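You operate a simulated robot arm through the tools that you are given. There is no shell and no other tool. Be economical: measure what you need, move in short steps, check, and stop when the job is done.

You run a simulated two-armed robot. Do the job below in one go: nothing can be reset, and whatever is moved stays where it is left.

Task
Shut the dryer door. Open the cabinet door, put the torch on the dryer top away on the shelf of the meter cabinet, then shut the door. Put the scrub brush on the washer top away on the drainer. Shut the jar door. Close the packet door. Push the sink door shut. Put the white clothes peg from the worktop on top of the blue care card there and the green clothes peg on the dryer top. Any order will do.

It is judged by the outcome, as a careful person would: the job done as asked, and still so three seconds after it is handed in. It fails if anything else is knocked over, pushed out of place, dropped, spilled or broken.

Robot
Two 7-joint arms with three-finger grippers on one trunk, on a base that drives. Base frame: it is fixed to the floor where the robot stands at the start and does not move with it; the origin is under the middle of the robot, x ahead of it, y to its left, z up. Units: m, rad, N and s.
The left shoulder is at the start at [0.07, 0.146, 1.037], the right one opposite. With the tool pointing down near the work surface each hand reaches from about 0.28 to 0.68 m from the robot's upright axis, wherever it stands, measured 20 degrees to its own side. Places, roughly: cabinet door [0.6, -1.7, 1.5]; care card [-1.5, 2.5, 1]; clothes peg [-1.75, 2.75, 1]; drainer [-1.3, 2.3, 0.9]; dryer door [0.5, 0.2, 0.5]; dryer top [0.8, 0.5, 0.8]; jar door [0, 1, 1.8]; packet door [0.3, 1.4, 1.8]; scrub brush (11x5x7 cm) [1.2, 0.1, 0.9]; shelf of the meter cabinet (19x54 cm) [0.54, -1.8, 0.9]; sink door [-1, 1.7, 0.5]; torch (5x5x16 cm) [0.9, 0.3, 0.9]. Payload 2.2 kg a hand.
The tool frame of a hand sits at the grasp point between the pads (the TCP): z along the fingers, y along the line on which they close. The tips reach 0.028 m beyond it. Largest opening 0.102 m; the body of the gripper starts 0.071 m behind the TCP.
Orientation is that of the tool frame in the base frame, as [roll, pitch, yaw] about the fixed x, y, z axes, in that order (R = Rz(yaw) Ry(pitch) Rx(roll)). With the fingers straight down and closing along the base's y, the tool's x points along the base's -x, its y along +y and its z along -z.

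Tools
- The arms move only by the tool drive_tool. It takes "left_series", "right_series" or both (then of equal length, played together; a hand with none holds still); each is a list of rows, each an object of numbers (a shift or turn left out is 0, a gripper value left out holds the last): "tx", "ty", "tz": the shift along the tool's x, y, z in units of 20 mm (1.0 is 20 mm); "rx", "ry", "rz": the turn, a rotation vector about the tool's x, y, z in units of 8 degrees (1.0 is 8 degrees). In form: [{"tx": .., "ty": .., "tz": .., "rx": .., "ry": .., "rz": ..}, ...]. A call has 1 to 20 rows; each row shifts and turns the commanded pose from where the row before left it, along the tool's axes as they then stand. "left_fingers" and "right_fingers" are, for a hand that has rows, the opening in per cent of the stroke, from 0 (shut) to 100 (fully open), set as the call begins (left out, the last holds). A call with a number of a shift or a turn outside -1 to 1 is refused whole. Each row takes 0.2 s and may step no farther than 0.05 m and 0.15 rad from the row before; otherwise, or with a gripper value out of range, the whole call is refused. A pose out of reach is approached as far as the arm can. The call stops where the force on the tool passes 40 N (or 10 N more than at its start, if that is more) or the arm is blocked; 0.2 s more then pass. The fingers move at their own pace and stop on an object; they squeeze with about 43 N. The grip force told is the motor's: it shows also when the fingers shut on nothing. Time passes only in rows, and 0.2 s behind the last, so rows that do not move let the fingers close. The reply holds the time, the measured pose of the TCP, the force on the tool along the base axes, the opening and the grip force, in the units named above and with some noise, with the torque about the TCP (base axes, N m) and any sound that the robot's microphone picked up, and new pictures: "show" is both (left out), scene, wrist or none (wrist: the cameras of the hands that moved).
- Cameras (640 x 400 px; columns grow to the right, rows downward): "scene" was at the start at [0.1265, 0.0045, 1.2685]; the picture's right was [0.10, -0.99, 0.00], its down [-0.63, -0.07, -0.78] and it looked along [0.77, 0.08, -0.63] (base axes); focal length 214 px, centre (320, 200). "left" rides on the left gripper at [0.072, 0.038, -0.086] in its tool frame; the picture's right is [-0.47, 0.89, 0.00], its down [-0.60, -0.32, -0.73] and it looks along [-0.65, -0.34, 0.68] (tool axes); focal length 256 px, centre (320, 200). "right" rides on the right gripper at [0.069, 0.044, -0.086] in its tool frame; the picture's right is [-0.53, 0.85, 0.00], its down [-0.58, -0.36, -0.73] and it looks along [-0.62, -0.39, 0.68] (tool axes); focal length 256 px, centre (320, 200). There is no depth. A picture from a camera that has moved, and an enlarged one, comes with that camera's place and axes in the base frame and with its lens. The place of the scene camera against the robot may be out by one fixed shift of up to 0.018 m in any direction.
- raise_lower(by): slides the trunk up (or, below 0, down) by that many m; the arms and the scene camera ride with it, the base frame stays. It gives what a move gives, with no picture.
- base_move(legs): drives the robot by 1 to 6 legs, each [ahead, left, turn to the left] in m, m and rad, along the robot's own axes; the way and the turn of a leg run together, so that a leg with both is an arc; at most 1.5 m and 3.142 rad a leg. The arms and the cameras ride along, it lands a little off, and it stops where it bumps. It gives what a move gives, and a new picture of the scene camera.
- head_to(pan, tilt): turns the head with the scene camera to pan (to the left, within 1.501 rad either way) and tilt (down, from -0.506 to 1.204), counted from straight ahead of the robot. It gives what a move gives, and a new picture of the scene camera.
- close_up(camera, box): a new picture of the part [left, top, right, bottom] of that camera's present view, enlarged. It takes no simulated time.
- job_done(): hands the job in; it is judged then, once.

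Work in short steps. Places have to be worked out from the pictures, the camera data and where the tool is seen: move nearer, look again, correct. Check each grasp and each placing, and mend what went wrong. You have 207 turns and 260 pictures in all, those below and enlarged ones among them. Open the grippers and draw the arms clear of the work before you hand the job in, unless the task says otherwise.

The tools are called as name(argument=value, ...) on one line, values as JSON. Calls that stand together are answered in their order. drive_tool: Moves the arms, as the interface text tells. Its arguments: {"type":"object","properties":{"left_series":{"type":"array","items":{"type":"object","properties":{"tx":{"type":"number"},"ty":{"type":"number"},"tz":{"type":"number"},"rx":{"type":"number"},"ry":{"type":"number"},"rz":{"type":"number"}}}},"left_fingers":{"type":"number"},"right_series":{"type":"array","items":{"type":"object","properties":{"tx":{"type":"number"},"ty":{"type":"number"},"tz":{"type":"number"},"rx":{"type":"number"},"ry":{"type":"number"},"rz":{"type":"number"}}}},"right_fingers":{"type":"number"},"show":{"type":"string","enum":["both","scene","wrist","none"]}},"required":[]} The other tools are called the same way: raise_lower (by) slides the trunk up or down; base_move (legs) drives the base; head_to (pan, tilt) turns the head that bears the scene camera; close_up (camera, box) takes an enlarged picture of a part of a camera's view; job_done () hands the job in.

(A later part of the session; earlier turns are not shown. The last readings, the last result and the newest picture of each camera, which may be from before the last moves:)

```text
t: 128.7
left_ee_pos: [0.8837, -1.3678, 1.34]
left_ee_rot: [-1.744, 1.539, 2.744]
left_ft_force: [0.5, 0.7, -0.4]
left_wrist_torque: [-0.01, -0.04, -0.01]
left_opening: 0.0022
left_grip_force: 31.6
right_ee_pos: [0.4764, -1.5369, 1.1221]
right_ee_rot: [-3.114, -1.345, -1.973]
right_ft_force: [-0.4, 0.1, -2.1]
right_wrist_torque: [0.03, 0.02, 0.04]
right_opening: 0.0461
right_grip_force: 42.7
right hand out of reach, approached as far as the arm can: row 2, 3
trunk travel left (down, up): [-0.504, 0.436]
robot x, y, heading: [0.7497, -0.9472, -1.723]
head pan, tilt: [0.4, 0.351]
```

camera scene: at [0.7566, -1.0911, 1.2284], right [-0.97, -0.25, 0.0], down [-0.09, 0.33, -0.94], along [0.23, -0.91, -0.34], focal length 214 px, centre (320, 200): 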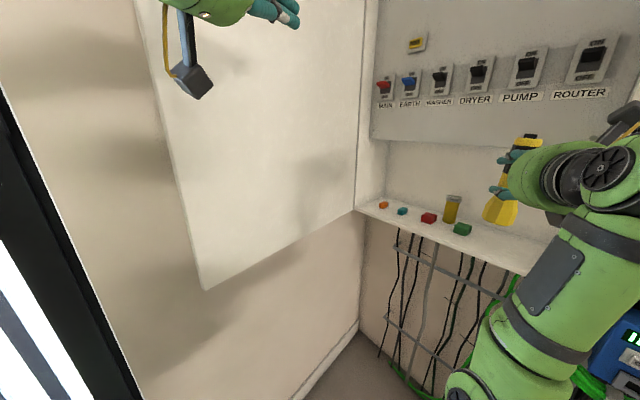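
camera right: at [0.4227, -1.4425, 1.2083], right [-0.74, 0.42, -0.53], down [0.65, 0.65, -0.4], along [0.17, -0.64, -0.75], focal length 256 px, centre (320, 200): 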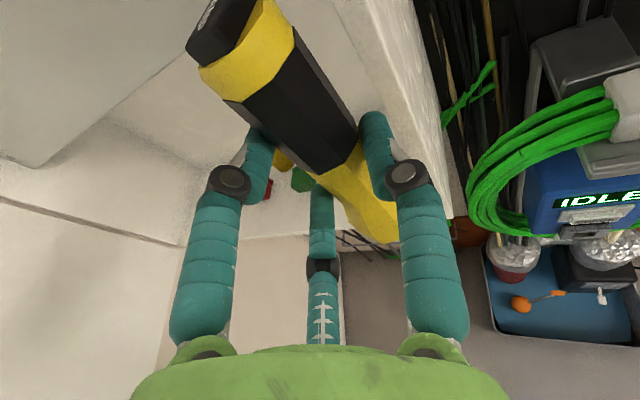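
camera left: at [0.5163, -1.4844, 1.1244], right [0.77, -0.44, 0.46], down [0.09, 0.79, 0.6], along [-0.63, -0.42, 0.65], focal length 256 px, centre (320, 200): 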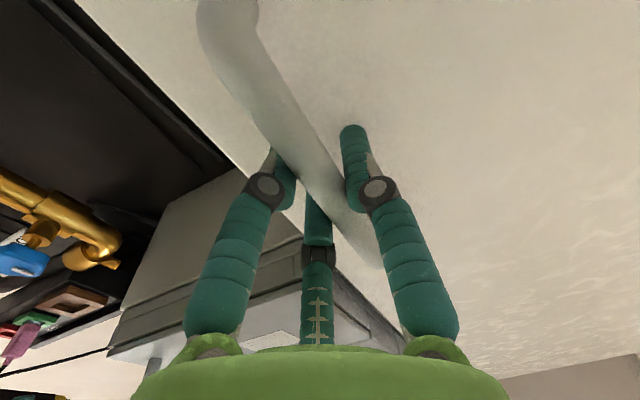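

Going straight along the tool from here ends at e about 1.21. I go in half way and check.

drive_tool(right_series=[{"tz": 1}, {"tz": 1}, {"tz": 1}, {"tz": 1}])

```text
t: 129.7
left_ee_pos: [0.8825, -1.3684, 1.3402]
left_ee_rot: [-1.765, 1.537, 2.722]
left_ft_force: [0.6, -0.7, 0.4]
left_wrist_torque: [0.02, -0.02, 0.01]
left_opening: 0.0024
left_grip_force: 31.5
right_ee_pos: [0.4449, -1.6098, 1.1047]
right_ee_rot: [-3.104, -1.347, -1.984]
right_ft_force: [0.1, 0.5, -1.5]
right_wrist_torque: [0.03, -0.04, 0.0]
right_opening: 0.0463
right_grip_force: 42.9
trunk travel left (down, up): [-0.504, 0.436]
robot x, y, heading: [0.7475, -0.9467, -1.718]
head pan, tilt: [0.4, 0.351]
camera scene: at [0.7562, -1.0918, 1.2284], right [-0.97, -0.25, 0.0], down [-0.08, 0.33, -0.94], along [0.23, -0.91, -0.34], focal length 214 px, centre (320, 200)
camera right: at [0.4269, -1.5288, 1.1913], right [-0.74, 0.42, -0.53], down [0.65, 0.65, -0.4], along [0.17, -0.64, -0.75], focal length 256 px, centre (320, 200)
```

scene: 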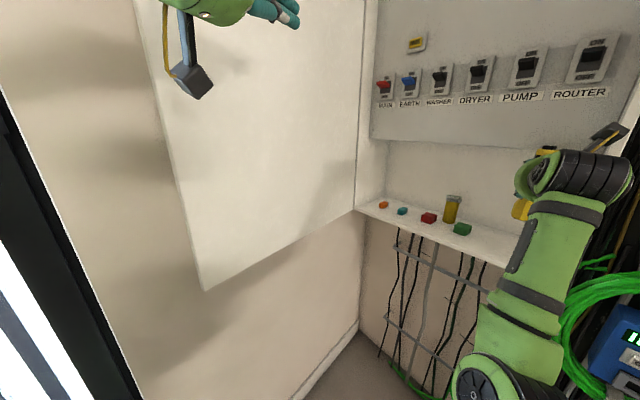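
right: 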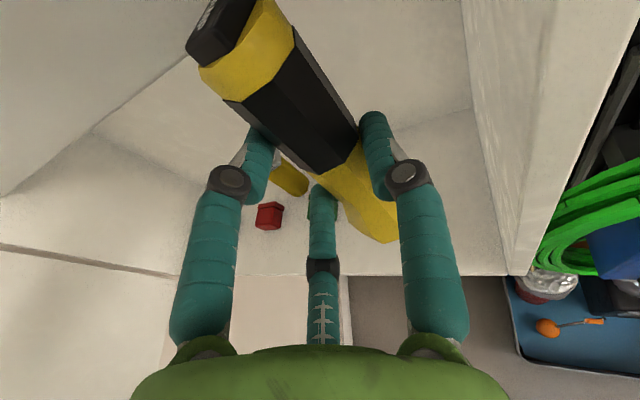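

Inner wall at e 1.12, clear. I go in the rest of the way, then start lowering.

drive_tool(right_series=[{"tz": 1}, {"tz": 1}, {"tz": 1}, {"tz": 0.3}, {"tx": -0.8, "tz": 0.17}, {"tx": -0.8, "tz": 0.17}, {"tx": -0.8, "tz": 0.17}], show="wrist")

```text
t: 131.3
left_ee_pos: [0.8834, -1.3675, 1.3384]
left_ee_rot: [-1.75, 1.537, 2.74]
left_ft_force: [0.6, -0.2, 0.2]
left_wrist_torque: [-0.04, 0.03, -0.02]
left_opening: 0.0019
left_grip_force: 31.0
right_ee_pos: [0.4211, -1.6662, 1.0409]
right_ee_rot: [-3.099, -1.348, -1.991]
right_ft_force: [1.2, -0.5, -1.3]
right_wrist_torque: [0.03, -0.02, 0.03]
right_opening: 0.0457
right_grip_force: 42.5
trunk travel left (down, up): [-0.504, 0.436]
robot x, y, heading: [0.7521, -0.9495, -1.72]
head pan, tilt: [0.4, 0.351]
camera right: at [0.404, -1.5866, 1.1273], right [-0.74, 0.42, -0.53], down [0.65, 0.64, -0.4], along [0.17, -0.64, -0.75], focal length 256 px, centre (320, 200)
```

right: 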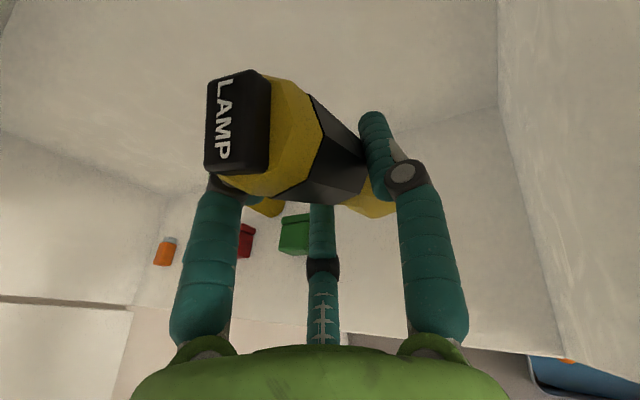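

The torch has tilted in the grip (its head leaned back, likely on the breaker plate). I look at it from the head camera.

close_up(camera="scene", box=[440, 80, 640, 280])

```text
2.00 times, centred on (540, 180) of scene
camera zoom: at [0.7565, -1.0914, 1.2285], right [-0.97, -0.25, 0.0], down [-0.09, 0.33, -0.94], along [0.23, -0.91, -0.34], focal length 429 px, centre (-120, 240)
```

zoom: 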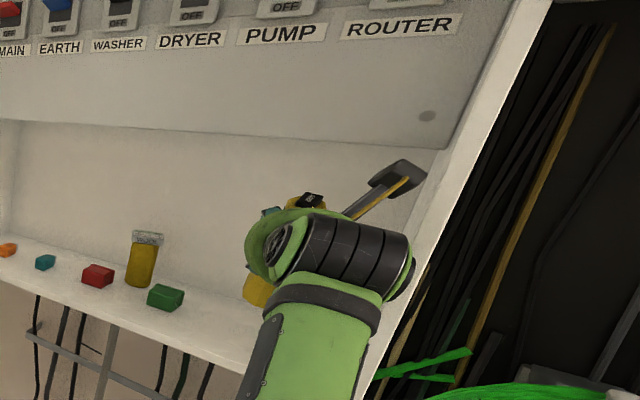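

The torch head caught the breaker plate (bottom edge about z 1.17) and leaned back some 20–25° in the grip. I pitch the hand down by the same amount to stand it upright again, then look.

drive_tool(right_series=[{"ry": -0.9}, {"ry": -0.9}, {"ry": -0.9}], show="wrist")

close_up(camera="scene", box=[440, 80, 640, 280])

```text
t: 132.1
left_ee_pos: [0.8828, -1.3667, 1.3399]
left_ee_rot: [-1.755, 1.536, 2.731]
left_ft_force: [-0.2, -1.6, -0.2]
left_wrist_torque: [0.08, -0.04, 0.04]
left_opening: 0.0021
left_grip_force: 31.5
right_ee_pos: [0.4191, -1.6639, 1.0393]
right_ee_rot: [-3.114, -0.992, -1.978]
right_ft_force: [21.3, 43.7, -9.8]
right_wrist_torque: [-5.99, 2.94, -2.47]
right_opening: 0.0454
right_grip_force: 43.1
right hand out of reach, approached as far as the arm can: row 3
trunk travel left (down, up): [-0.504, 0.436]
robot x, y, heading: [0.748, -0.9456, -1.719]
head pan, tilt: [0.4, 0.351]
stopped in row 3 (right hand): the force on the tool passed its limit at 72 N (the readings are from after the stop); the commanded pose is now the measured one
camera right: at [0.3903, -1.6152, 1.1441], right [-0.67, 0.59, -0.46], down [0.69, 0.72, -0.08], along [0.29, -0.37, -0.88], focal length 256 px, centre (320, 200)
```

right: 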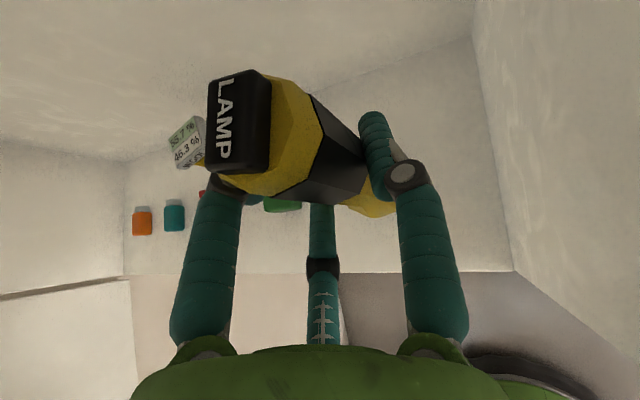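

```text
2.00 times, centred on (540, 180) of scene
camera zoom: at [0.7573, -1.0891, 1.2287], right [-0.97, -0.25, 0.0], down [-0.09, 0.33, -0.94], along [0.23, -0.91, -0.34], focal length 429 px, centre (-120, 240)
```

zoom: 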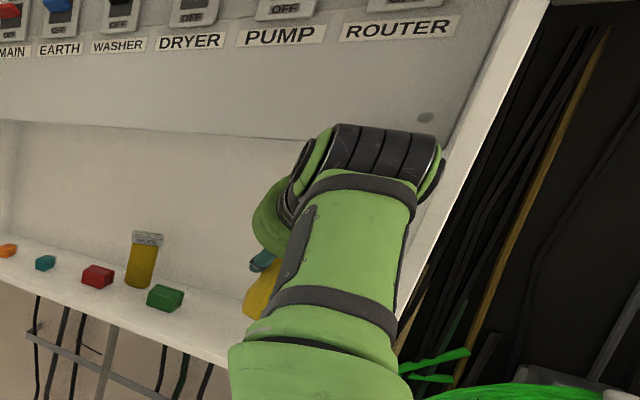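

The wrist camera touched the plate. I back out horizontally to re-seat the torch with a clear view.

drive_tool(right_series=[{"tz": -0.8, "tx": -0.5}, {"tz": -0.8, "tx": -0.5}, {"tz": -0.8, "tx": -0.5}, {"tz": -0.8, "tx": -0.5}, {"tz": -0.8, "tx": -0.4}, {"tz": -0.8, "tx": -0.4}, {"tz": -0.8, "tx": -0.4}, {"tz": -0.8, "tx": -0.4}, {"tz": -0.8, "tx": -0.4}, {"tz": -0.8, "tx": -0.4}], show="wrist")

close_up(camera="scene", box=[440, 100, 640, 300])

```text
t: 134.3
left_ee_pos: [0.8835, -1.3675, 1.338]
left_ee_rot: [-1.8, 1.535, 2.69]
left_ft_force: [-0.1, -0.4, 0.6]
left_wrist_torque: [-0.01, 0.01, 0.01]
left_opening: 0.002
left_grip_force: 31.7
right_ee_pos: [0.4875, -1.4967, 1.0548]
right_ee_rot: [-3.115, -0.99, -1.977]
right_ft_force: [0.4, -0.5, -1.0]
right_wrist_torque: [0.0, -0.01, -0.02]
right_opening: 0.0457
right_grip_force: 43.5
trunk travel left (down, up): [-0.504, 0.436]
robot x, y, heading: [0.7483, -0.9478, -1.718]
head pan, tilt: [0.4, 0.351]
camera right: at [0.4571, -1.4471, 1.1589], right [-0.67, 0.59, -0.46], down [0.69, 0.72, -0.08], along [0.29, -0.37, -0.88], focal length 256 px, centre (320, 200)
```

right: 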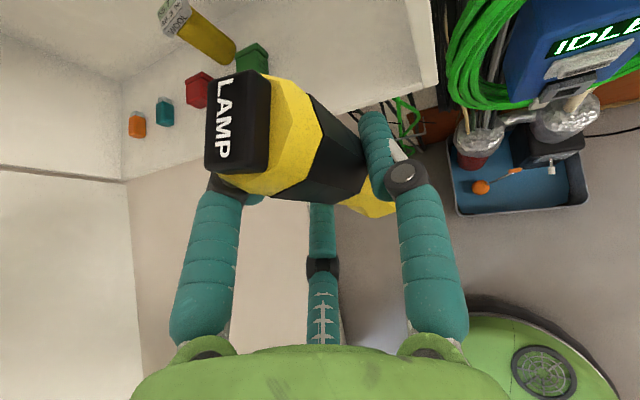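

```text
2.00 times, centred on (540, 200) of scene
camera zoom: at [0.7567, -1.0906, 1.2285], right [-0.97, -0.25, 0.0], down [-0.09, 0.33, -0.94], along [0.23, -0.91, -0.34], focal length 429 px, centre (-120, 200)
```

zoom: 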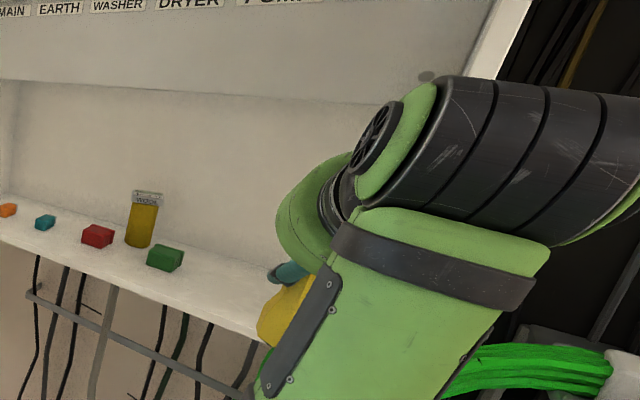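

Geometry of the torch's top face says it is now about upright with the hand pitched 33° down. I lower to just above shelf height first (so the head passes under the plate) and then slide in.

drive_tool(right_series=[{"tx": -0.74, "tz": 0.48}, {"tx": -0.66, "tz": 0.43}, {"tz": 0.8, "tx": 0.53}, {"tz": 0.8, "tx": 0.53}, {"tz": 0.8, "tx": 0.53}, {"tz": 0.8, "tx": 0.53}, {"tz": 0.8, "tx": 0.53}], show="wrist")

```text
t: 135.9
left_ee_pos: [0.8817, -1.3695, 1.3393]
left_ee_rot: [-1.828, 1.536, 2.659]
left_ft_force: [1.2, 0.1, 0.6]
left_wrist_torque: [0.03, -0.02, 0.02]
left_opening: 0.002
left_grip_force: 31.7
right_ee_pos: [0.4506, -1.587, 1.0202]
right_ee_rot: [-3.117, -0.989, -1.969]
right_ft_force: [-1.0, 0.3, -1.4]
right_wrist_torque: [-0.01, -0.01, -0.03]
right_opening: 0.0453
right_grip_force: 43.1
trunk travel left (down, up): [-0.504, 0.436]
robot x, y, heading: [0.7555, -0.946, -1.718]
head pan, tilt: [0.4, 0.351]
camera right: at [0.4199, -1.5377, 1.1252], right [-0.67, 0.58, -0.46], down [0.68, 0.73, -0.08], along [0.29, -0.36, -0.89], focal length 256 px, centre (320, 200)
```

right: 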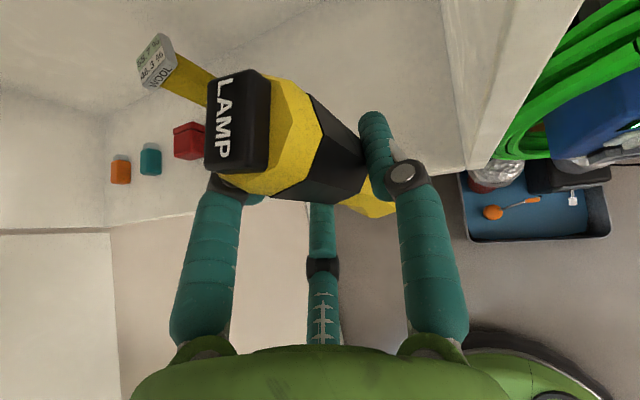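

The torch lines up with the vertical vanishing point, so it is upright. I slide in 0.075 m further, then lower in small steps to feel the shelf.

drive_tool(right_series=[{"tz": 0.8, "tx": 0.53}, {"tz": 0.8, "tx": 0.53}, {"tz": 0.8, "tx": 0.53}, {"tz": 0.7, "tx": 0.46}, {"tx": -0.42, "tz": 0.27}, {"tx": -0.25, "tz": 0.16}, {"tx": -0.25, "tz": 0.16}, {"tx": -0.17, "tz": 0.11}], show="wrist")

```text
t: 136.5
left_ee_pos: [0.8845, -1.368, 1.3379]
left_ee_rot: [-1.823, 1.535, 2.666]
left_ft_force: [0.5, 0.6, -0.2]
left_wrist_torque: [0.02, 0.0, 0.04]
left_opening: 0.0021
left_grip_force: 31.2
right_ee_pos: [0.4388, -1.6176, 1.0208]
right_ee_rot: [-3.102, -0.987, -1.991]
right_ft_force: [0.5, -0.3, -1.0]
right_wrist_torque: [0.01, 0.0, -0.02]
right_opening: 0.0456
right_grip_force: 43.5
trunk travel left (down, up): [-0.504, 0.436]
robot x, y, heading: [0.7499, -0.9472, -1.72]
head pan, tilt: [0.4, 0.351]
stopped in row 3 (right hand): the force on the tool passed its limit at 58 N (the readings are from after the stop); the commanded pose is now the measured one
camera right: at [0.4076, -1.5681, 1.1256], right [-0.66, 0.59, -0.46], down [0.69, 0.72, -0.07], along [0.29, -0.37, -0.88], focal length 256 px, centre (320, 200)
```

right: 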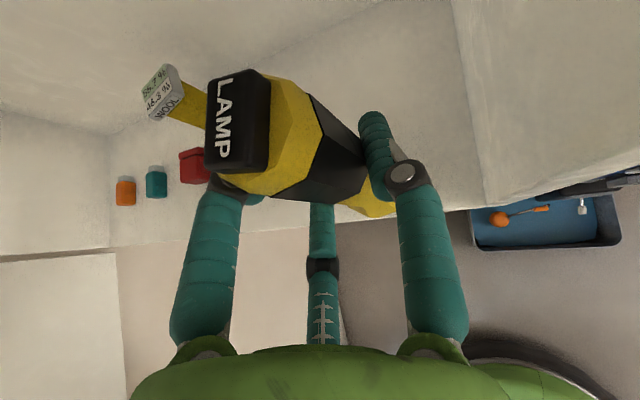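

Something stopped the hand at g 1.174 though the torch hasn't shifted. I look with the head camera.

head_to(pan=0.1, tilt=0.25)

```text
t: 137.3
left_ee_pos: [0.8852, -1.3682, 1.3378]
left_ee_rot: [-1.828, 1.535, 2.66]
left_ft_force: [-0.3, 0.3, 0.0]
left_wrist_torque: [0.03, -0.03, 0.0]
left_opening: 0.0022
left_grip_force: 31.8
right_ee_pos: [0.4378, -1.6178, 1.0206]
right_ee_rot: [-3.104, -0.988, -1.991]
right_ft_force: [3.7, 4.5, -5.6]
right_wrist_torque: [-0.71, 0.28, -0.49]
right_opening: 0.0456
right_grip_force: 43.0
trunk travel left (down, up): [-0.504, 0.436]
robot x, y, heading: [0.7481, -0.9467, -1.723]
head pan, tilt: [0.099, 0.25]
camera scene: at [0.7295, -1.0934, 1.2379], right [-1.0, 0.05, 0.0], down [0.01, 0.25, -0.97], along [-0.05, -0.97, -0.25], focal length 214 px, centre (320, 200)
```

scene: 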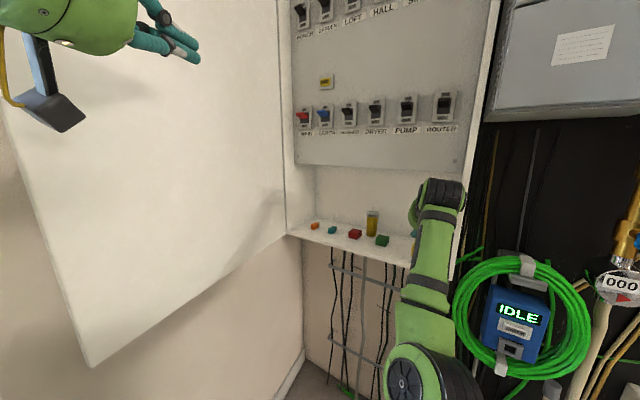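

The forearm rises from below and its link meets the shelf's front edge. I back out, raise the trunk 0.28 m, and lower the hand by the arm so the forearm comes in flatter.

drive_tool(right_series=[{"tz": -0.8, "tx": -0.53}, {"tz": -0.8, "tx": -0.53}, {"tz": -0.8, "tx": -0.53}, {"tz": -0.8, "tx": -0.53}, {"tz": -0.8, "tx": -0.53}, {"tz": -0.8, "tx": -0.53}, {"tz": -0.8, "tx": -0.53}], show="none")

raise_lower(by=0.28)

drive_tool(right_series=[{"tx": -0.8, "tz": 0.53}, {"tx": -0.8, "tz": 0.53}, {"tx": -0.8, "tz": 0.53}, {"tx": -0.8, "tz": 0.53}, {"tx": -0.8, "tz": 0.53}, {"tx": -0.8, "tz": 0.53}, {"tx": -0.8, "tz": 0.53}, {"tx": -0.8, "tz": 0.53}, {"tx": -0.8, "tz": 0.53}, {"tx": -0.8, "tz": 0.53}, {"tx": -0.8, "tz": 0.53}, {"tx": -0.8, "tz": 0.53}, {"tx": -0.8, "tz": 0.53}, {"tx": -0.8, "tz": 0.53}], show="scene")

```text
t: 138.9
left_ee_pos: [0.8819, -1.3687, 1.3377]
left_ee_rot: [-1.84, 1.536, 2.647]
left_ft_force: [0.6, 0.3, 0.7]
left_wrist_torque: [-0.03, -0.02, 0.02]
left_opening: 0.0019
left_grip_force: 31.5
right_ee_pos: [0.4867, -1.4926, 1.0195]
right_ee_rot: [-3.104, -0.988, -1.991]
right_ft_force: [-0.2, 0.2, -1.8]
right_wrist_torque: [0.04, 0.0, 0.05]
right_opening: 0.0455
right_grip_force: 43.0
right hand out of reach, approached as far as the arm can: row 1
trunk travel left (down, up): [-0.504, 0.436]
robot x, y, heading: [0.7498, -0.946, -1.721]
head pan, tilt: [0.099, 0.25]
```

```text
t: 141.8
left_ee_pos: [0.8839, -1.3691, 1.617]
left_ee_rot: [-1.855, 1.536, 2.634]
left_ft_force: [0.2, -0.7, -0.8]
left_wrist_torque: [0.0, -0.01, 0.0]
left_opening: 0.0018
left_grip_force: 31.6
right_ee_pos: [0.4874, -1.4926, 1.2995]
right_ee_rot: [-3.103, -0.989, -1.988]
right_ft_force: [-0.1, 0.1, -1.9]
right_wrist_torque: [-0.03, -0.02, 0.01]
right_opening: 0.0455
right_grip_force: 43.0
trunk travel left (down, up): [-0.784, 0.156]
robot x, y, heading: [0.7496, -0.9481, -1.72]
head pan, tilt: [0.099, 0.25]
```

```text
t: 144.2
left_ee_pos: [0.8817, -1.3692, 1.6173]
left_ee_rot: [-1.867, 1.536, 2.619]
left_ft_force: [0.1, -0.3, -0.3]
left_wrist_torque: [-0.02, 0.0, 0.0]
left_opening: 0.0021
left_grip_force: 31.4
right_ee_pos: [0.4027, -1.4806, 1.1144]
right_ee_rot: [2.964, -1.05, -1.878]
right_ft_force: [0.0, 0.0, -1.9]
right_wrist_torque: [-0.01, 0.03, 0.0]
right_opening: 0.0453
right_grip_force: 43.3
right hand out of reach, approached as far as the arm can: row 3, 5, 7, 9, 10, 11
trunk travel left (down, up): [-0.784, 0.156]
robot x, y, heading: [0.753, -0.9489, -1.72]
head pan, tilt: [0.099, 0.25]
stopped in row 12 (right hand): the arm was blocked; the commanded pose is now the measured one
camera scene: at [0.728, -1.0941, 1.5179], right [-1.0, 0.05, 0.0], down [0.01, 0.25, -0.97], along [-0.05, -0.97, -0.25], focal length 214 px, centre (320, 200)
```

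scene: 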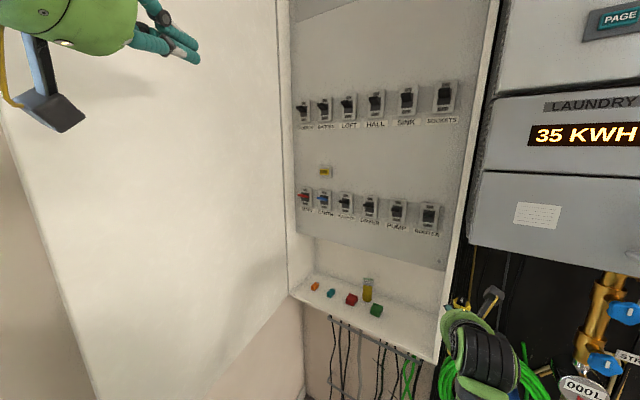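

The arm ran into its joint limits there. I lift the hand, lower the trunk part-way again, and back the base off so the arm is more stretched and flatter.

drive_tool(right_series=[{"tx": 0.85, "tz": -0.8}, {"tx": 0.85, "tz": -0.8}, {"tx": 0.85, "tz": -0.8}, {"tx": 0.85, "tz": -0.6}, {"tx": 0.85, "tz": -0.5}, {"tx": 0.85, "tz": -0.5}], show="none")

raise_lower(by=-0.16)

base_move(legs=[[-0.15, 0.02, 0]])

```text
t: 145.6
left_ee_pos: [0.8844, -1.3687, 1.6183]
left_ee_rot: [-1.848, 1.537, 2.643]
left_ft_force: [0.8, -0.1, -0.4]
left_wrist_torque: [0.02, 0.0, -0.01]
left_opening: 0.002
left_grip_force: 31.2
right_ee_pos: [0.4161, -1.4649, 1.2438]
right_ee_rot: [2.938, -1.053, -1.871]
right_ft_force: [-0.2, 0.5, -2.5]
right_wrist_torque: [-0.02, -0.02, 0.0]
right_opening: 0.0456
right_grip_force: 43.2
trunk travel left (down, up): [-0.784, 0.156]
robot x, y, heading: [0.7492, -0.9504, -1.717]
head pan, tilt: [0.099, 0.25]
```

```text
t: 147.5
left_ee_pos: [0.8831, -1.3684, 1.458]
left_ee_rot: [-1.853, 1.535, 2.632]
left_ft_force: [0.3, 0.0, 0.2]
left_wrist_torque: [-0.04, 0.02, 0.04]
left_opening: 0.0022
left_grip_force: 31.1
right_ee_pos: [0.4155, -1.4647, 1.0843]
right_ee_rot: [2.947, -1.057, -1.876]
right_ft_force: [-0.1, 0.7, -2.0]
right_wrist_torque: [0.0, 0.0, 0.01]
right_opening: 0.0456
right_grip_force: 43.1
trunk travel left (down, up): [-0.624, 0.316]
robot x, y, heading: [0.7515, -0.9448, -1.726]
head pan, tilt: [0.099, 0.25]
```

```text
t: 148.8
left_ee_pos: [0.9245, -1.2292, 1.4577]
left_ee_rot: [-1.919, 1.535, 2.568]
left_ft_force: [-0.2, -0.2, -0.4]
left_wrist_torque: [-0.01, -0.02, 0.0]
left_opening: 0.0022
left_grip_force: 31.3
right_ee_pos: [0.457, -1.3242, 1.0838]
right_ee_rot: [2.944, -1.055, -1.876]
right_ft_force: [0.4, 0.1, -1.9]
right_wrist_torque: [-0.01, -0.02, 0.01]
right_opening: 0.0455
right_grip_force: 42.5
trunk travel left (down, up): [-0.624, 0.316]
robot x, y, heading: [0.79, -0.8053, -1.719]
head pan, tilt: [0.099, 0.25]
camera scene: at [0.7702, -0.9527, 1.3577], right [-1.0, 0.05, 0.0], down [0.01, 0.25, -0.97], along [-0.05, -0.97, -0.25], focal length 214 px, centre (320, 200)
```

scene: 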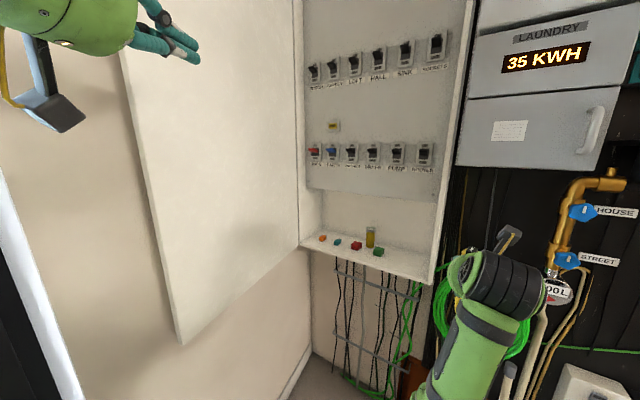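

The hand is at e 1.06, g 0.91. I restore the hand's attitude (33° pitch, level roll, slight left yaw) and check.

drive_tool(right_series=[{"rx": 0.7, "rz": 0.6}, {"rx": 0.7, "ry": -0.4}, {"ty": -1, "tx": -0.4, "tz": 0.3}, {"ty": -1, "tx": -0.4, "tz": 0.3}, {"ty": -1, "tx": -0.4, "tz": 0.3}, {"ty": -1, "tx": -0.4, "tz": 0.3}, {}], show="wrist")

```text
t: 150.4
left_ee_pos: [0.925, -1.2266, 1.4576]
left_ee_rot: [-1.884, 1.537, 2.606]
left_ft_force: [0.5, -0.4, -1.1]
left_wrist_torque: [-0.03, -0.02, 0.0]
left_opening: 0.002
left_grip_force: 31.4
right_ee_pos: [0.5052, -1.3483, 1.0612]
right_ee_rot: [-3.025, -1.03, -2.046]
right_ft_force: [-0.1, -0.6, -1.2]
right_wrist_torque: [0.04, 0.0, -0.05]
right_opening: 0.0453
right_grip_force: 42.9
right hand out of reach, approached as far as the arm can: row 6
trunk travel left (down, up): [-0.624, 0.316]
robot x, y, heading: [0.7913, -0.8042, -1.722]
head pan, tilt: [0.099, 0.25]
camera right: at [0.4718, -1.2941, 1.1628], right [-0.66, 0.55, -0.51], down [0.68, 0.72, -0.1], along [0.31, -0.41, -0.86], focal length 256 px, centre (320, 200)
```

right: 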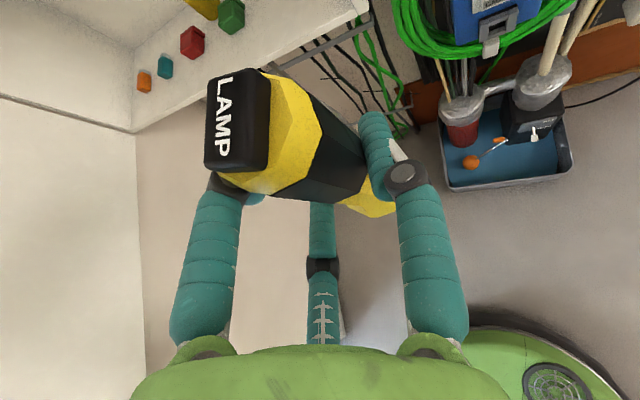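

Attitude is right (heading 0.19 off square, pitch 31°). I lower to entry height and advance most of the way.

drive_tool(right_series=[{"tx": -0.86, "tz": 0.51, "rz": -0.2}, {"tx": -0.86, "tz": 0.51, "rz": -0.2}, {"tz": 0.86, "tx": 0.51, "ty": -0.15}, {"tz": 0.86, "tx": 0.51, "ty": -0.15}, {"tz": 0.86, "tx": 0.51, "ty": -0.15}, {"tz": 0.86, "tx": 0.51, "ty": -0.15}, {"tz": 0.86, "tx": 0.51, "ty": -0.15}, {"tz": 0.86, "tx": 0.51, "ty": -0.15}, {"tz": 0.86, "tx": 0.51, "ty": -0.15}, {"tz": 0.86, "tx": 0.51, "ty": -0.15}])

```text
t: 152.6
left_ee_pos: [0.9239, -1.2286, 1.4575]
left_ee_rot: [-1.896, 1.534, 2.593]
left_ft_force: [-0.2, -0.1, -0.4]
left_wrist_torque: [0.0, -0.02, -0.03]
left_opening: 0.002
left_grip_force: 31.3
right_ee_pos: [0.493, -1.508, 1.008]
right_ee_rot: [-3.087, -1.012, -1.931]
right_ft_force: [0.6, 0.1, -1.4]
right_wrist_torque: [0.01, 0.0, 0.0]
right_opening: 0.0453
right_grip_force: 42.8
right hand out of reach, approached as far as the arm can: row 9
trunk travel left (down, up): [-0.624, 0.316]
robot x, y, heading: [0.7958, -0.8065, -1.722]
head pan, tilt: [0.099, 0.25]
camera scene: at [0.7709, -0.9517, 1.3578], right [-1.0, 0.05, 0.0], down [0.01, 0.25, -0.97], along [-0.05, -0.97, -0.25], focal length 214 px, centre (320, 200)
camera right: at [0.4587, -1.4584, 1.1119], right [-0.7, 0.53, -0.48], down [0.63, 0.77, -0.09], along [0.32, -0.37, -0.87], focal length 256 px, centre (320, 200)
```

scene: 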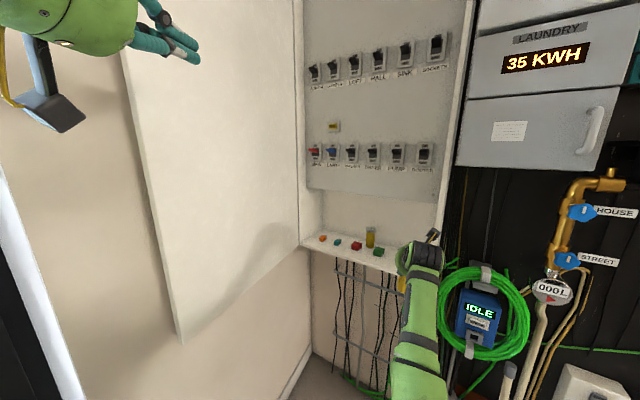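
right: 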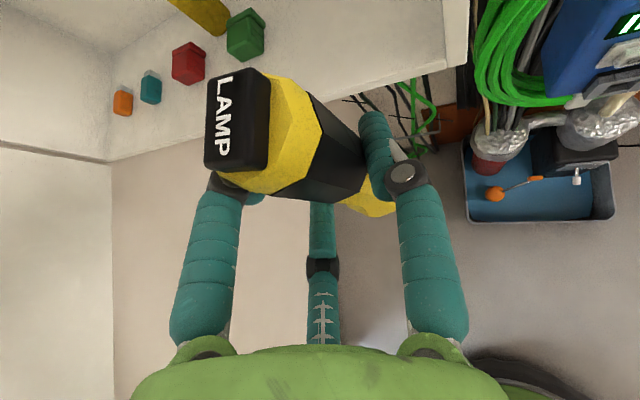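

At z 1.008 the torch bottom is about 0.05 m above the shelf (shelf z about 0.88). I advance the last 0.15 m.

drive_tool(right_series=[{"tz": 0.81, "tx": 0.51, "ty": 0.11}, {"tz": 0.81, "tx": 0.51, "ty": 0.11}, {"tz": 0.81, "tx": 0.51, "ty": 0.11}, {"tz": 0.81, "tx": 0.51, "ty": 0.11}, {"tz": 0.81, "tx": 0.51, "ty": 0.11}, {"tz": 0.81, "tx": 0.51, "ty": 0.11}, {"tz": 0.6, "tx": 0.38, "ty": 0.11}, {"tz": 0.5, "tx": 0.32, "ty": 0.11}])

```text
t: 154.4
left_ee_pos: [0.9249, -1.2264, 1.457]
left_ee_rot: [-1.882, 1.536, 2.606]
left_ft_force: [0.4, 0.2, 0.3]
left_wrist_torque: [0.0, -0.01, 0.0]
left_opening: 0.0021
left_grip_force: 31.1
right_ee_pos: [0.4611, -1.5772, 1.0089]
right_ee_rot: [-3.094, -1.011, -1.931]
right_ft_force: [-0.3, -0.4, -1.2]
right_wrist_torque: [0.0, -0.01, 0.02]
right_opening: 0.0454
right_grip_force: 42.5
right hand out of reach, approached as far as the arm can: row 5, 6, 7, 8
trunk travel left (down, up): [-0.624, 0.316]
robot x, y, heading: [0.7913, -0.8031, -1.721]
head pan, tilt: [0.099, 0.25]
camera scene: at [0.7708, -0.9511, 1.3579], right [-1.0, 0.05, 0.0], down [0.01, 0.25, -0.97], along [-0.05, -0.97, -0.25], focal length 214 px, centre (320, 200)
camera right: at [0.4276, -1.5283, 1.1125], right [-0.7, 0.53, -0.47], down [0.64, 0.76, -0.09], along [0.31, -0.37, -0.88], focal length 256 px, centre (320, 200)
```

scene: 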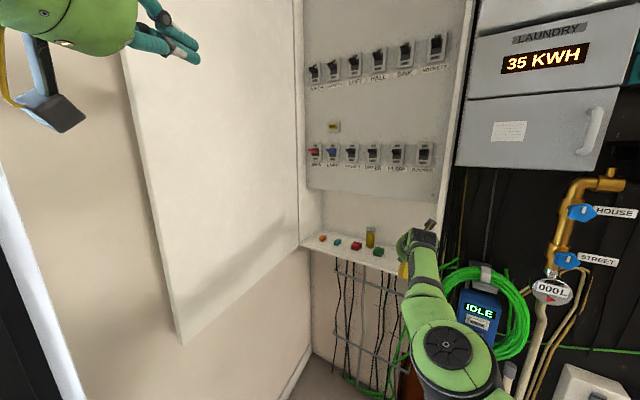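
right: 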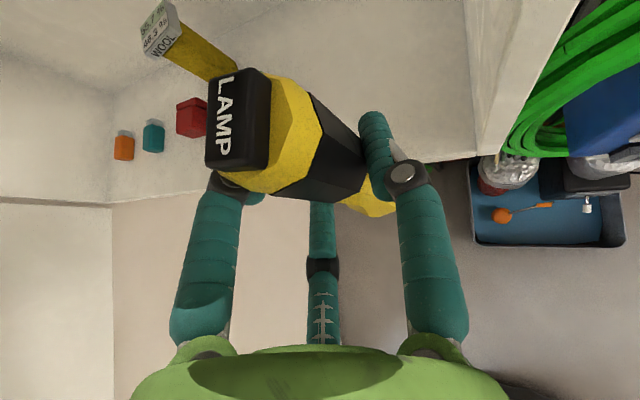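

Reach ends at g 1.128, so I let the base carry the hand the last 0.08 m in.

base_move(legs=[[0.08, -0.022, 0]])

close_up(camera="right", box=[0, 0, 640, 400])

```text
t: 155.5
left_ee_pos: [0.8922, -1.3024, 1.4583]
left_ee_rot: [-1.833, 1.535, 2.653]
left_ft_force: [-0.5, 0.4, 0.3]
left_wrist_torque: [-0.04, 0.0, -0.04]
left_opening: 0.0021
left_grip_force: 31.6
right_ee_pos: [0.4278, -1.6521, 1.0097]
right_ee_rot: [-3.092, -1.012, -1.93]
right_ft_force: [-0.2, 0.4, -1.3]
right_wrist_torque: [0.0, -0.03, 0.01]
right_opening: 0.0452
right_grip_force: 42.8
trunk travel left (down, up): [-0.624, 0.316]
robot x, y, heading: [0.7585, -0.8805, -1.722]
head pan, tilt: [0.099, 0.25]
camera scene: at [0.7378, -1.0265, 1.3581], right [-1.0, 0.05, 0.0], down [0.01, 0.25, -0.97], along [-0.05, -0.97, -0.25], focal length 214 px, centre (320, 200)
```

scene: 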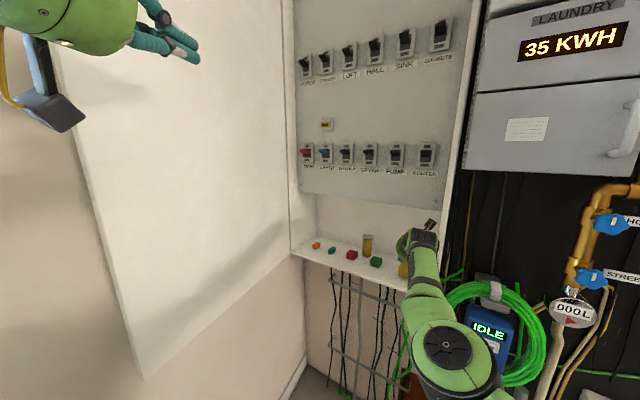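

```text
1.00 times, centred on (320, 200) of right (not enlarged: the box is as wide or as high as the picture)
camera zoom: at [0.3938, -1.6035, 1.1135], right [-0.7, 0.53, -0.47], down [0.64, 0.76, -0.09], along [0.31, -0.37, -0.88], focal length 256 px, centre (320, 200)
```

zoom: 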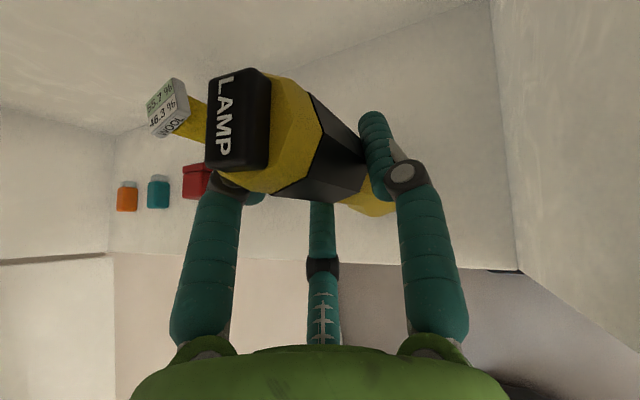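

The torch is over the shelf at e 1.204, g 1.21. I lower in small steps until it touches.

drive_tool(right_series=[{"tx": -0.42, "tz": 0.265}, {"tx": -0.42, "tz": 0.265}, {"tx": -0.42, "tz": 0.265}, {"tx": -0.2, "tz": 0.13}, {"tx": -0.2, "tz": 0.13}, {"tx": -0.2, "tz": 0.13}, {"tx": -0.2, "tz": 0.13}], show="wrist")

```text
t: 156.5
left_ee_pos: [0.8919, -1.3021, 1.457]
left_ee_rot: [-1.861, 1.535, 2.627]
left_ft_force: [0.0, 0.4, -0.7]
left_wrist_torque: [-0.01, -0.01, 0.04]
left_opening: 0.0023
left_grip_force: 31.1
right_ee_pos: [0.4254, -1.6561, 1.0035]
right_ee_rot: [-3.103, -1.06, -1.93]
right_ft_force: [2.7, 4.7, 17.8]
right_wrist_torque: [0.84, -0.12, -0.11]
right_opening: 0.0455
right_grip_force: 42.6
trunk travel left (down, up): [-0.624, 0.316]
robot x, y, heading: [0.7588, -0.8796, -1.721]
head pan, tilt: [0.099, 0.25]
stopped in row 4 (right hand): the force on the tool passed its limit at 42 N (the readings are from after the stop); the commanded pose is now the measured one
camera right: at [0.3936, -1.6025, 1.1046], right [-0.71, 0.51, -0.48], down [0.64, 0.75, -0.14], along [0.29, -0.41, -0.86], focal length 256 px, centre (320, 200)
```

right: 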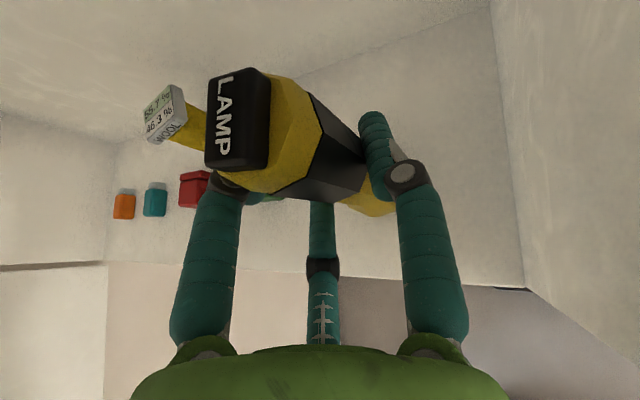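

The torch bottom touches (shelf about z 0.925), but the torch may still lean back some 15°. With its foot resting on the shelf I push the hand forward about 2 cm to right it.

drive_tool(right_series=[{"tz": 0.25, "tx": 0.1}, {"tz": 0.25, "tx": 0.1}, {"tz": 0.25, "tx": 0.1}, {"tz": 0.25, "tx": 0.1}], show="wrist")

```text
t: 157.5
left_ee_pos: [0.8932, -1.2958, 1.4602]
left_ee_rot: [-1.692, 1.535, 2.792]
left_ft_force: [0.6, -0.8, 0.0]
left_wrist_torque: [0.01, 0.0, 0.0]
left_opening: 0.0022
left_grip_force: 31.2
right_ee_pos: [0.4246, -1.6571, 1.0023]
right_ee_rot: [-3.098, -1.058, -1.931]
right_ft_force: [1.5, 6.2, 20.8]
right_wrist_torque: [0.83, 0.24, -0.06]
right_opening: 0.0459
right_grip_force: 43.1
right hand out of reach, approached as far as the arm can: row 2, 3, 4
trunk travel left (down, up): [-0.624, 0.316]
robot x, y, heading: [0.7579, -0.8803, -1.725]
head pan, tilt: [0.099, 0.25]
camera right: at [0.3929, -1.6035, 1.1046], right [-0.71, 0.51, -0.48], down [0.64, 0.76, -0.14], along [0.3, -0.41, -0.86], focal length 256 px, centre (320, 200)
```

right: 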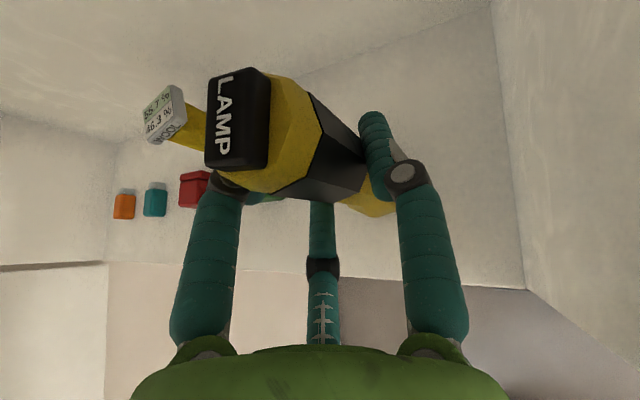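

Let me check with the head camera how the torch foot sits on the shelf.

close_up(camera="scene", box=[340, 200, 460, 300])

```text
4.00 times, centred on (400, 250) of scene
camera zoom: at [0.7397, -1.0209, 1.3587], right [-1.0, 0.05, 0.0], down [0.01, 0.24, -0.97], along [-0.05, -0.97, -0.24], focal length 858 px, centre (0, 0)
```

zoom: 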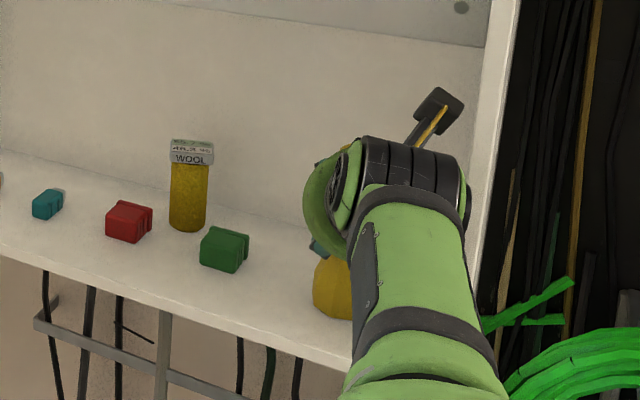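

The foot rests on the shelf. I nudge the base forward 2 cm so the hand swings the top forward.

base_move(legs=[[0.02, -0.007, 0]])

close_up(camera="right", box=[0, 0, 640, 400])

```text
t: 158.3
left_ee_pos: [0.8853, -1.3176, 1.4586]
left_ee_rot: [-1.739, 1.534, 2.749]
left_ft_force: [-0.6, 0.8, -0.1]
left_wrist_torque: [-0.02, -0.01, 0.01]
left_opening: 0.0022
left_grip_force: 31.5
right_ee_pos: [0.4149, -1.6784, 1.0022]
right_ee_rot: [-3.097, -1.061, -1.935]
right_ft_force: [0.6, -3.1, 21.2]
right_wrist_torque: [-0.03, 0.28, 0.04]
right_opening: 0.0455
right_grip_force: 43.0
trunk travel left (down, up): [-0.624, 0.316]
robot x, y, heading: [0.7478, -0.8932, -1.717]
head pan, tilt: [0.099, 0.25]
camera scene: at [0.7296, -1.0419, 1.3584], right [-1.0, 0.05, 0.0], down [0.01, 0.24, -0.97], along [-0.05, -0.97, -0.24], focal length 214 px, centre (320, 200)
```

scene: 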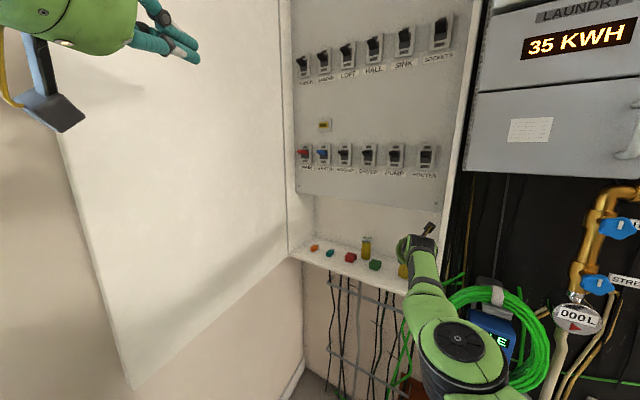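

```text
1.00 times, centred on (320, 200) of right (not enlarged: the box is as wide or as high as the picture)
camera zoom: at [0.3831, -1.6241, 1.1042], right [-0.71, 0.51, -0.48], down [0.64, 0.76, -0.14], along [0.3, -0.41, -0.86], focal length 256 px, centre (320, 200)
```

zoom: 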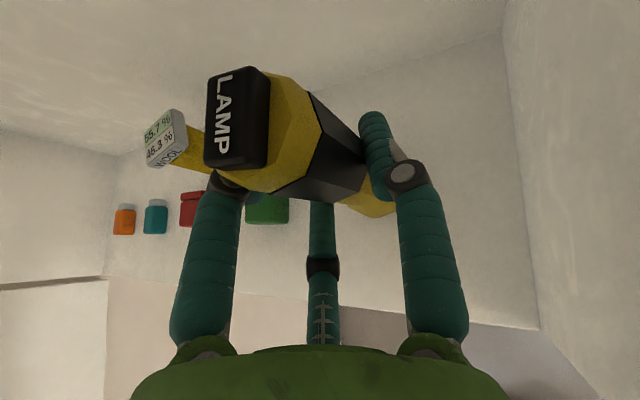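

The shape of the cap's top face works out to an axis within a couple of degrees of vertical, and the contact force sits right under the grip, so the torch stands. I open the fingers partly and check.

drive_tool(right_series=[{}, {}, {}], right_fingers=54, show="wrist")

```text
t: 159.1
left_ee_pos: [0.8809, -1.3224, 1.4576]
left_ee_rot: [-1.86, 1.536, 2.626]
left_ft_force: [0.4, -0.4, 0.5]
left_wrist_torque: [-0.01, 0.02, 0.0]
left_opening: 0.0024
left_grip_force: 31.2
right_ee_pos: [0.4134, -1.6824, 0.9982]
right_ee_rot: [-3.098, -1.057, -1.933]
right_ft_force: [-0.5, 0.3, 0.8]
right_wrist_torque: [-0.04, 0.0, 0.03]
right_opening: 0.0552
right_grip_force: 0.1
trunk travel left (down, up): [-0.624, 0.316]
robot x, y, heading: [0.7494, -0.8992, -1.722]
head pan, tilt: [0.099, 0.25]
camera right: at [0.3814, -1.6278, 1.1008], right [-0.71, 0.51, -0.48], down [0.64, 0.76, -0.14], along [0.3, -0.41, -0.86], focal length 256 px, centre (320, 200)
```

right: 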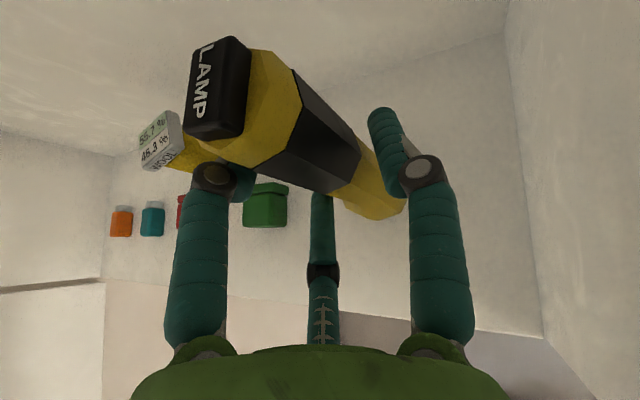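

The torch settled upright and free. I open more and draw straight back.

drive_tool(right_series=[{}, {"tz": -0.43, "tx": -0.24}, {"tz": -0.8, "tx": -0.45}, {"tz": -0.87, "tx": -0.49}, {"tz": -0.87, "tx": -0.49}, {"tz": -0.87, "tx": -0.49}, {"tz": -0.87, "tx": -0.49}, {"tz": -0.87, "tx": -0.49}, {"tz": -0.87, "tx": -0.49}, {"tz": -0.87, "tx": -0.49}], right_fingers=80, show="wrist")

```text
t: 161.5
left_ee_pos: [0.8817, -1.3209, 1.4576]
left_ee_rot: [-1.859, 1.537, 2.629]
left_ft_force: [0.0, 0.3, -0.3]
left_wrist_torque: [-0.02, 0.02, 0.05]
left_opening: 0.0023
left_grip_force: 31.3
right_ee_pos: [0.4386, -1.52, 1.0148]
right_ee_rot: [-3.135, -1.09, -1.938]
right_ft_force: [-0.1, 0.4, 0.0]
right_wrist_torque: [-0.03, -0.01, -0.05]
right_opening: 0.0814
right_grip_force: 0.0
trunk travel left (down, up): [-0.624, 0.316]
robot x, y, heading: [0.7454, -0.9026, -1.721]
head pan, tilt: [0.099, 0.25]
stopped in row 10 (right hand): the arm was blocked; the commanded pose is now the measured one
camera right: at [0.4118, -1.4632, 1.1173], right [-0.7, 0.53, -0.48], down [0.66, 0.73, -0.17], along [0.26, -0.44, -0.86], focal length 256 px, centre (320, 200)
```

right: 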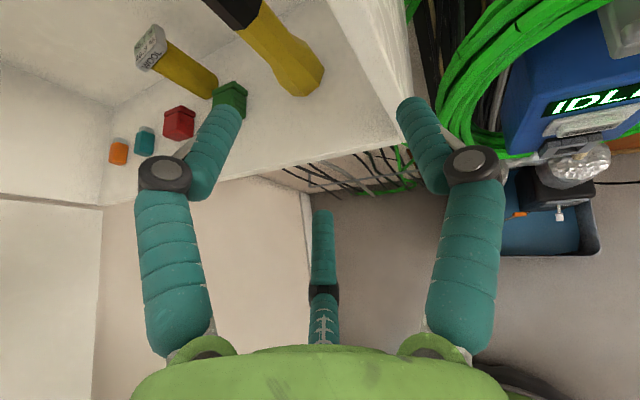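

The torch stands on the shelf. Now I back away and square up to shut the cabinet door.

base_move(legs=[[-0.28, 0, 0], [0, 0.1, -0.38]])

raise_lower(by=-0.25)

head_to(pan=0.75, tilt=0.1)

```text
t: 164.6
left_ee_pos: [0.8562, -1.0921, 1.4573]
left_ee_rot: [-1.845, 1.536, 2.274]
left_ft_force: [-0.7, -0.3, 0.2]
left_wrist_torque: [-0.01, -0.02, 0.0]
left_opening: 0.0022
left_grip_force: 31.8
right_ee_pos: [0.3728, -1.1192, 1.0148]
right_ee_rot: [-3.134, -1.087, -2.307]
right_ft_force: [-0.1, -0.1, 0.4]
right_wrist_torque: [0.04, 0.0, 0.0]
right_opening: 0.0818
right_grip_force: 0.1
trunk travel left (down, up): [-0.624, 0.316]
robot x, y, heading: [0.8848, -0.6483, -2.089]
head pan, tilt: [0.099, 0.25]
camera scene: at [0.8131, -0.7833, 1.358], right [-0.91, 0.41, 0.0], down [0.1, 0.23, -0.97], along [-0.4, -0.88, -0.25], focal length 214 px, centre (320, 200)
```

scene: 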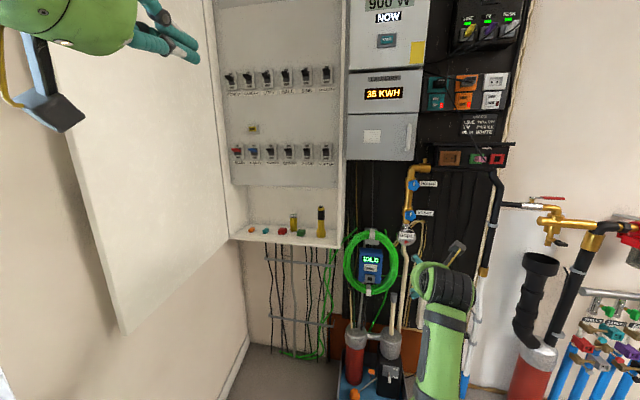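

```text
t: 167.1
left_ee_pos: [0.8563, -1.092, 1.2086]
left_ee_rot: [-1.843, 1.536, 2.276]
left_ft_force: [-0.1, 0.2, 0.4]
left_wrist_torque: [0.03, 0.0, 0.03]
left_opening: 0.0019
left_grip_force: 31.3
right_ee_pos: [0.3722, -1.118, 0.7662]
right_ee_rot: [-3.135, -1.086, -2.304]
right_ft_force: [-0.4, 0.4, -0.1]
right_wrist_torque: [-0.01, 0.03, 0.01]
right_opening: 0.0818
right_grip_force: 0.1
trunk travel left (down, up): [-0.374, 0.566]
robot x, y, heading: [0.8883, -0.6474, -2.093]
head pan, tilt: [0.099, 0.25]
```

```text
t: 168.2
left_ee_pos: [0.8576, -1.0938, 1.2088]
left_ee_rot: [-1.844, 1.536, 2.274]
left_ft_force: [0.8, 0.7, -0.1]
left_wrist_torque: [0.02, 0.01, -0.01]
left_opening: 0.0019
left_grip_force: 32.1
right_ee_pos: [0.372, -1.1182, 0.7656]
right_ee_rot: [-3.138, -1.087, -2.305]
right_ft_force: [0.3, 0.1, -0.2]
right_wrist_torque: [-0.02, 0.01, 0.02]
right_opening: 0.0816
right_grip_force: 0.1
trunk travel left (down, up): [-0.374, 0.566]
robot x, y, heading: [0.8857, -0.6503, -2.092]
head pan, tilt: [0.75, 0.099]
camera scene: at [0.8724, -0.788, 1.1219], right [-0.97, -0.23, 0.0], down [-0.02, 0.1, -0.99], along [0.23, -0.97, -0.1], focal length 214 px, centre (320, 200)
```

scene: 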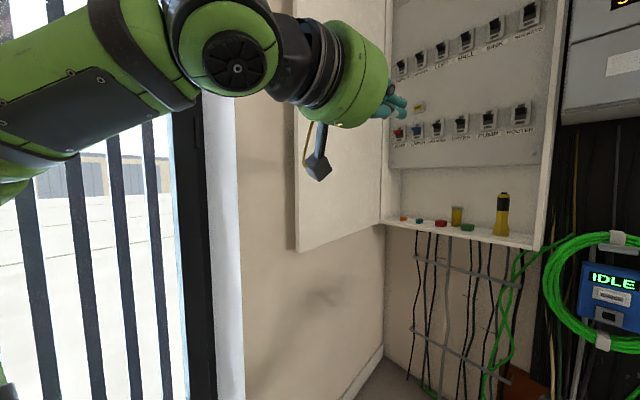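

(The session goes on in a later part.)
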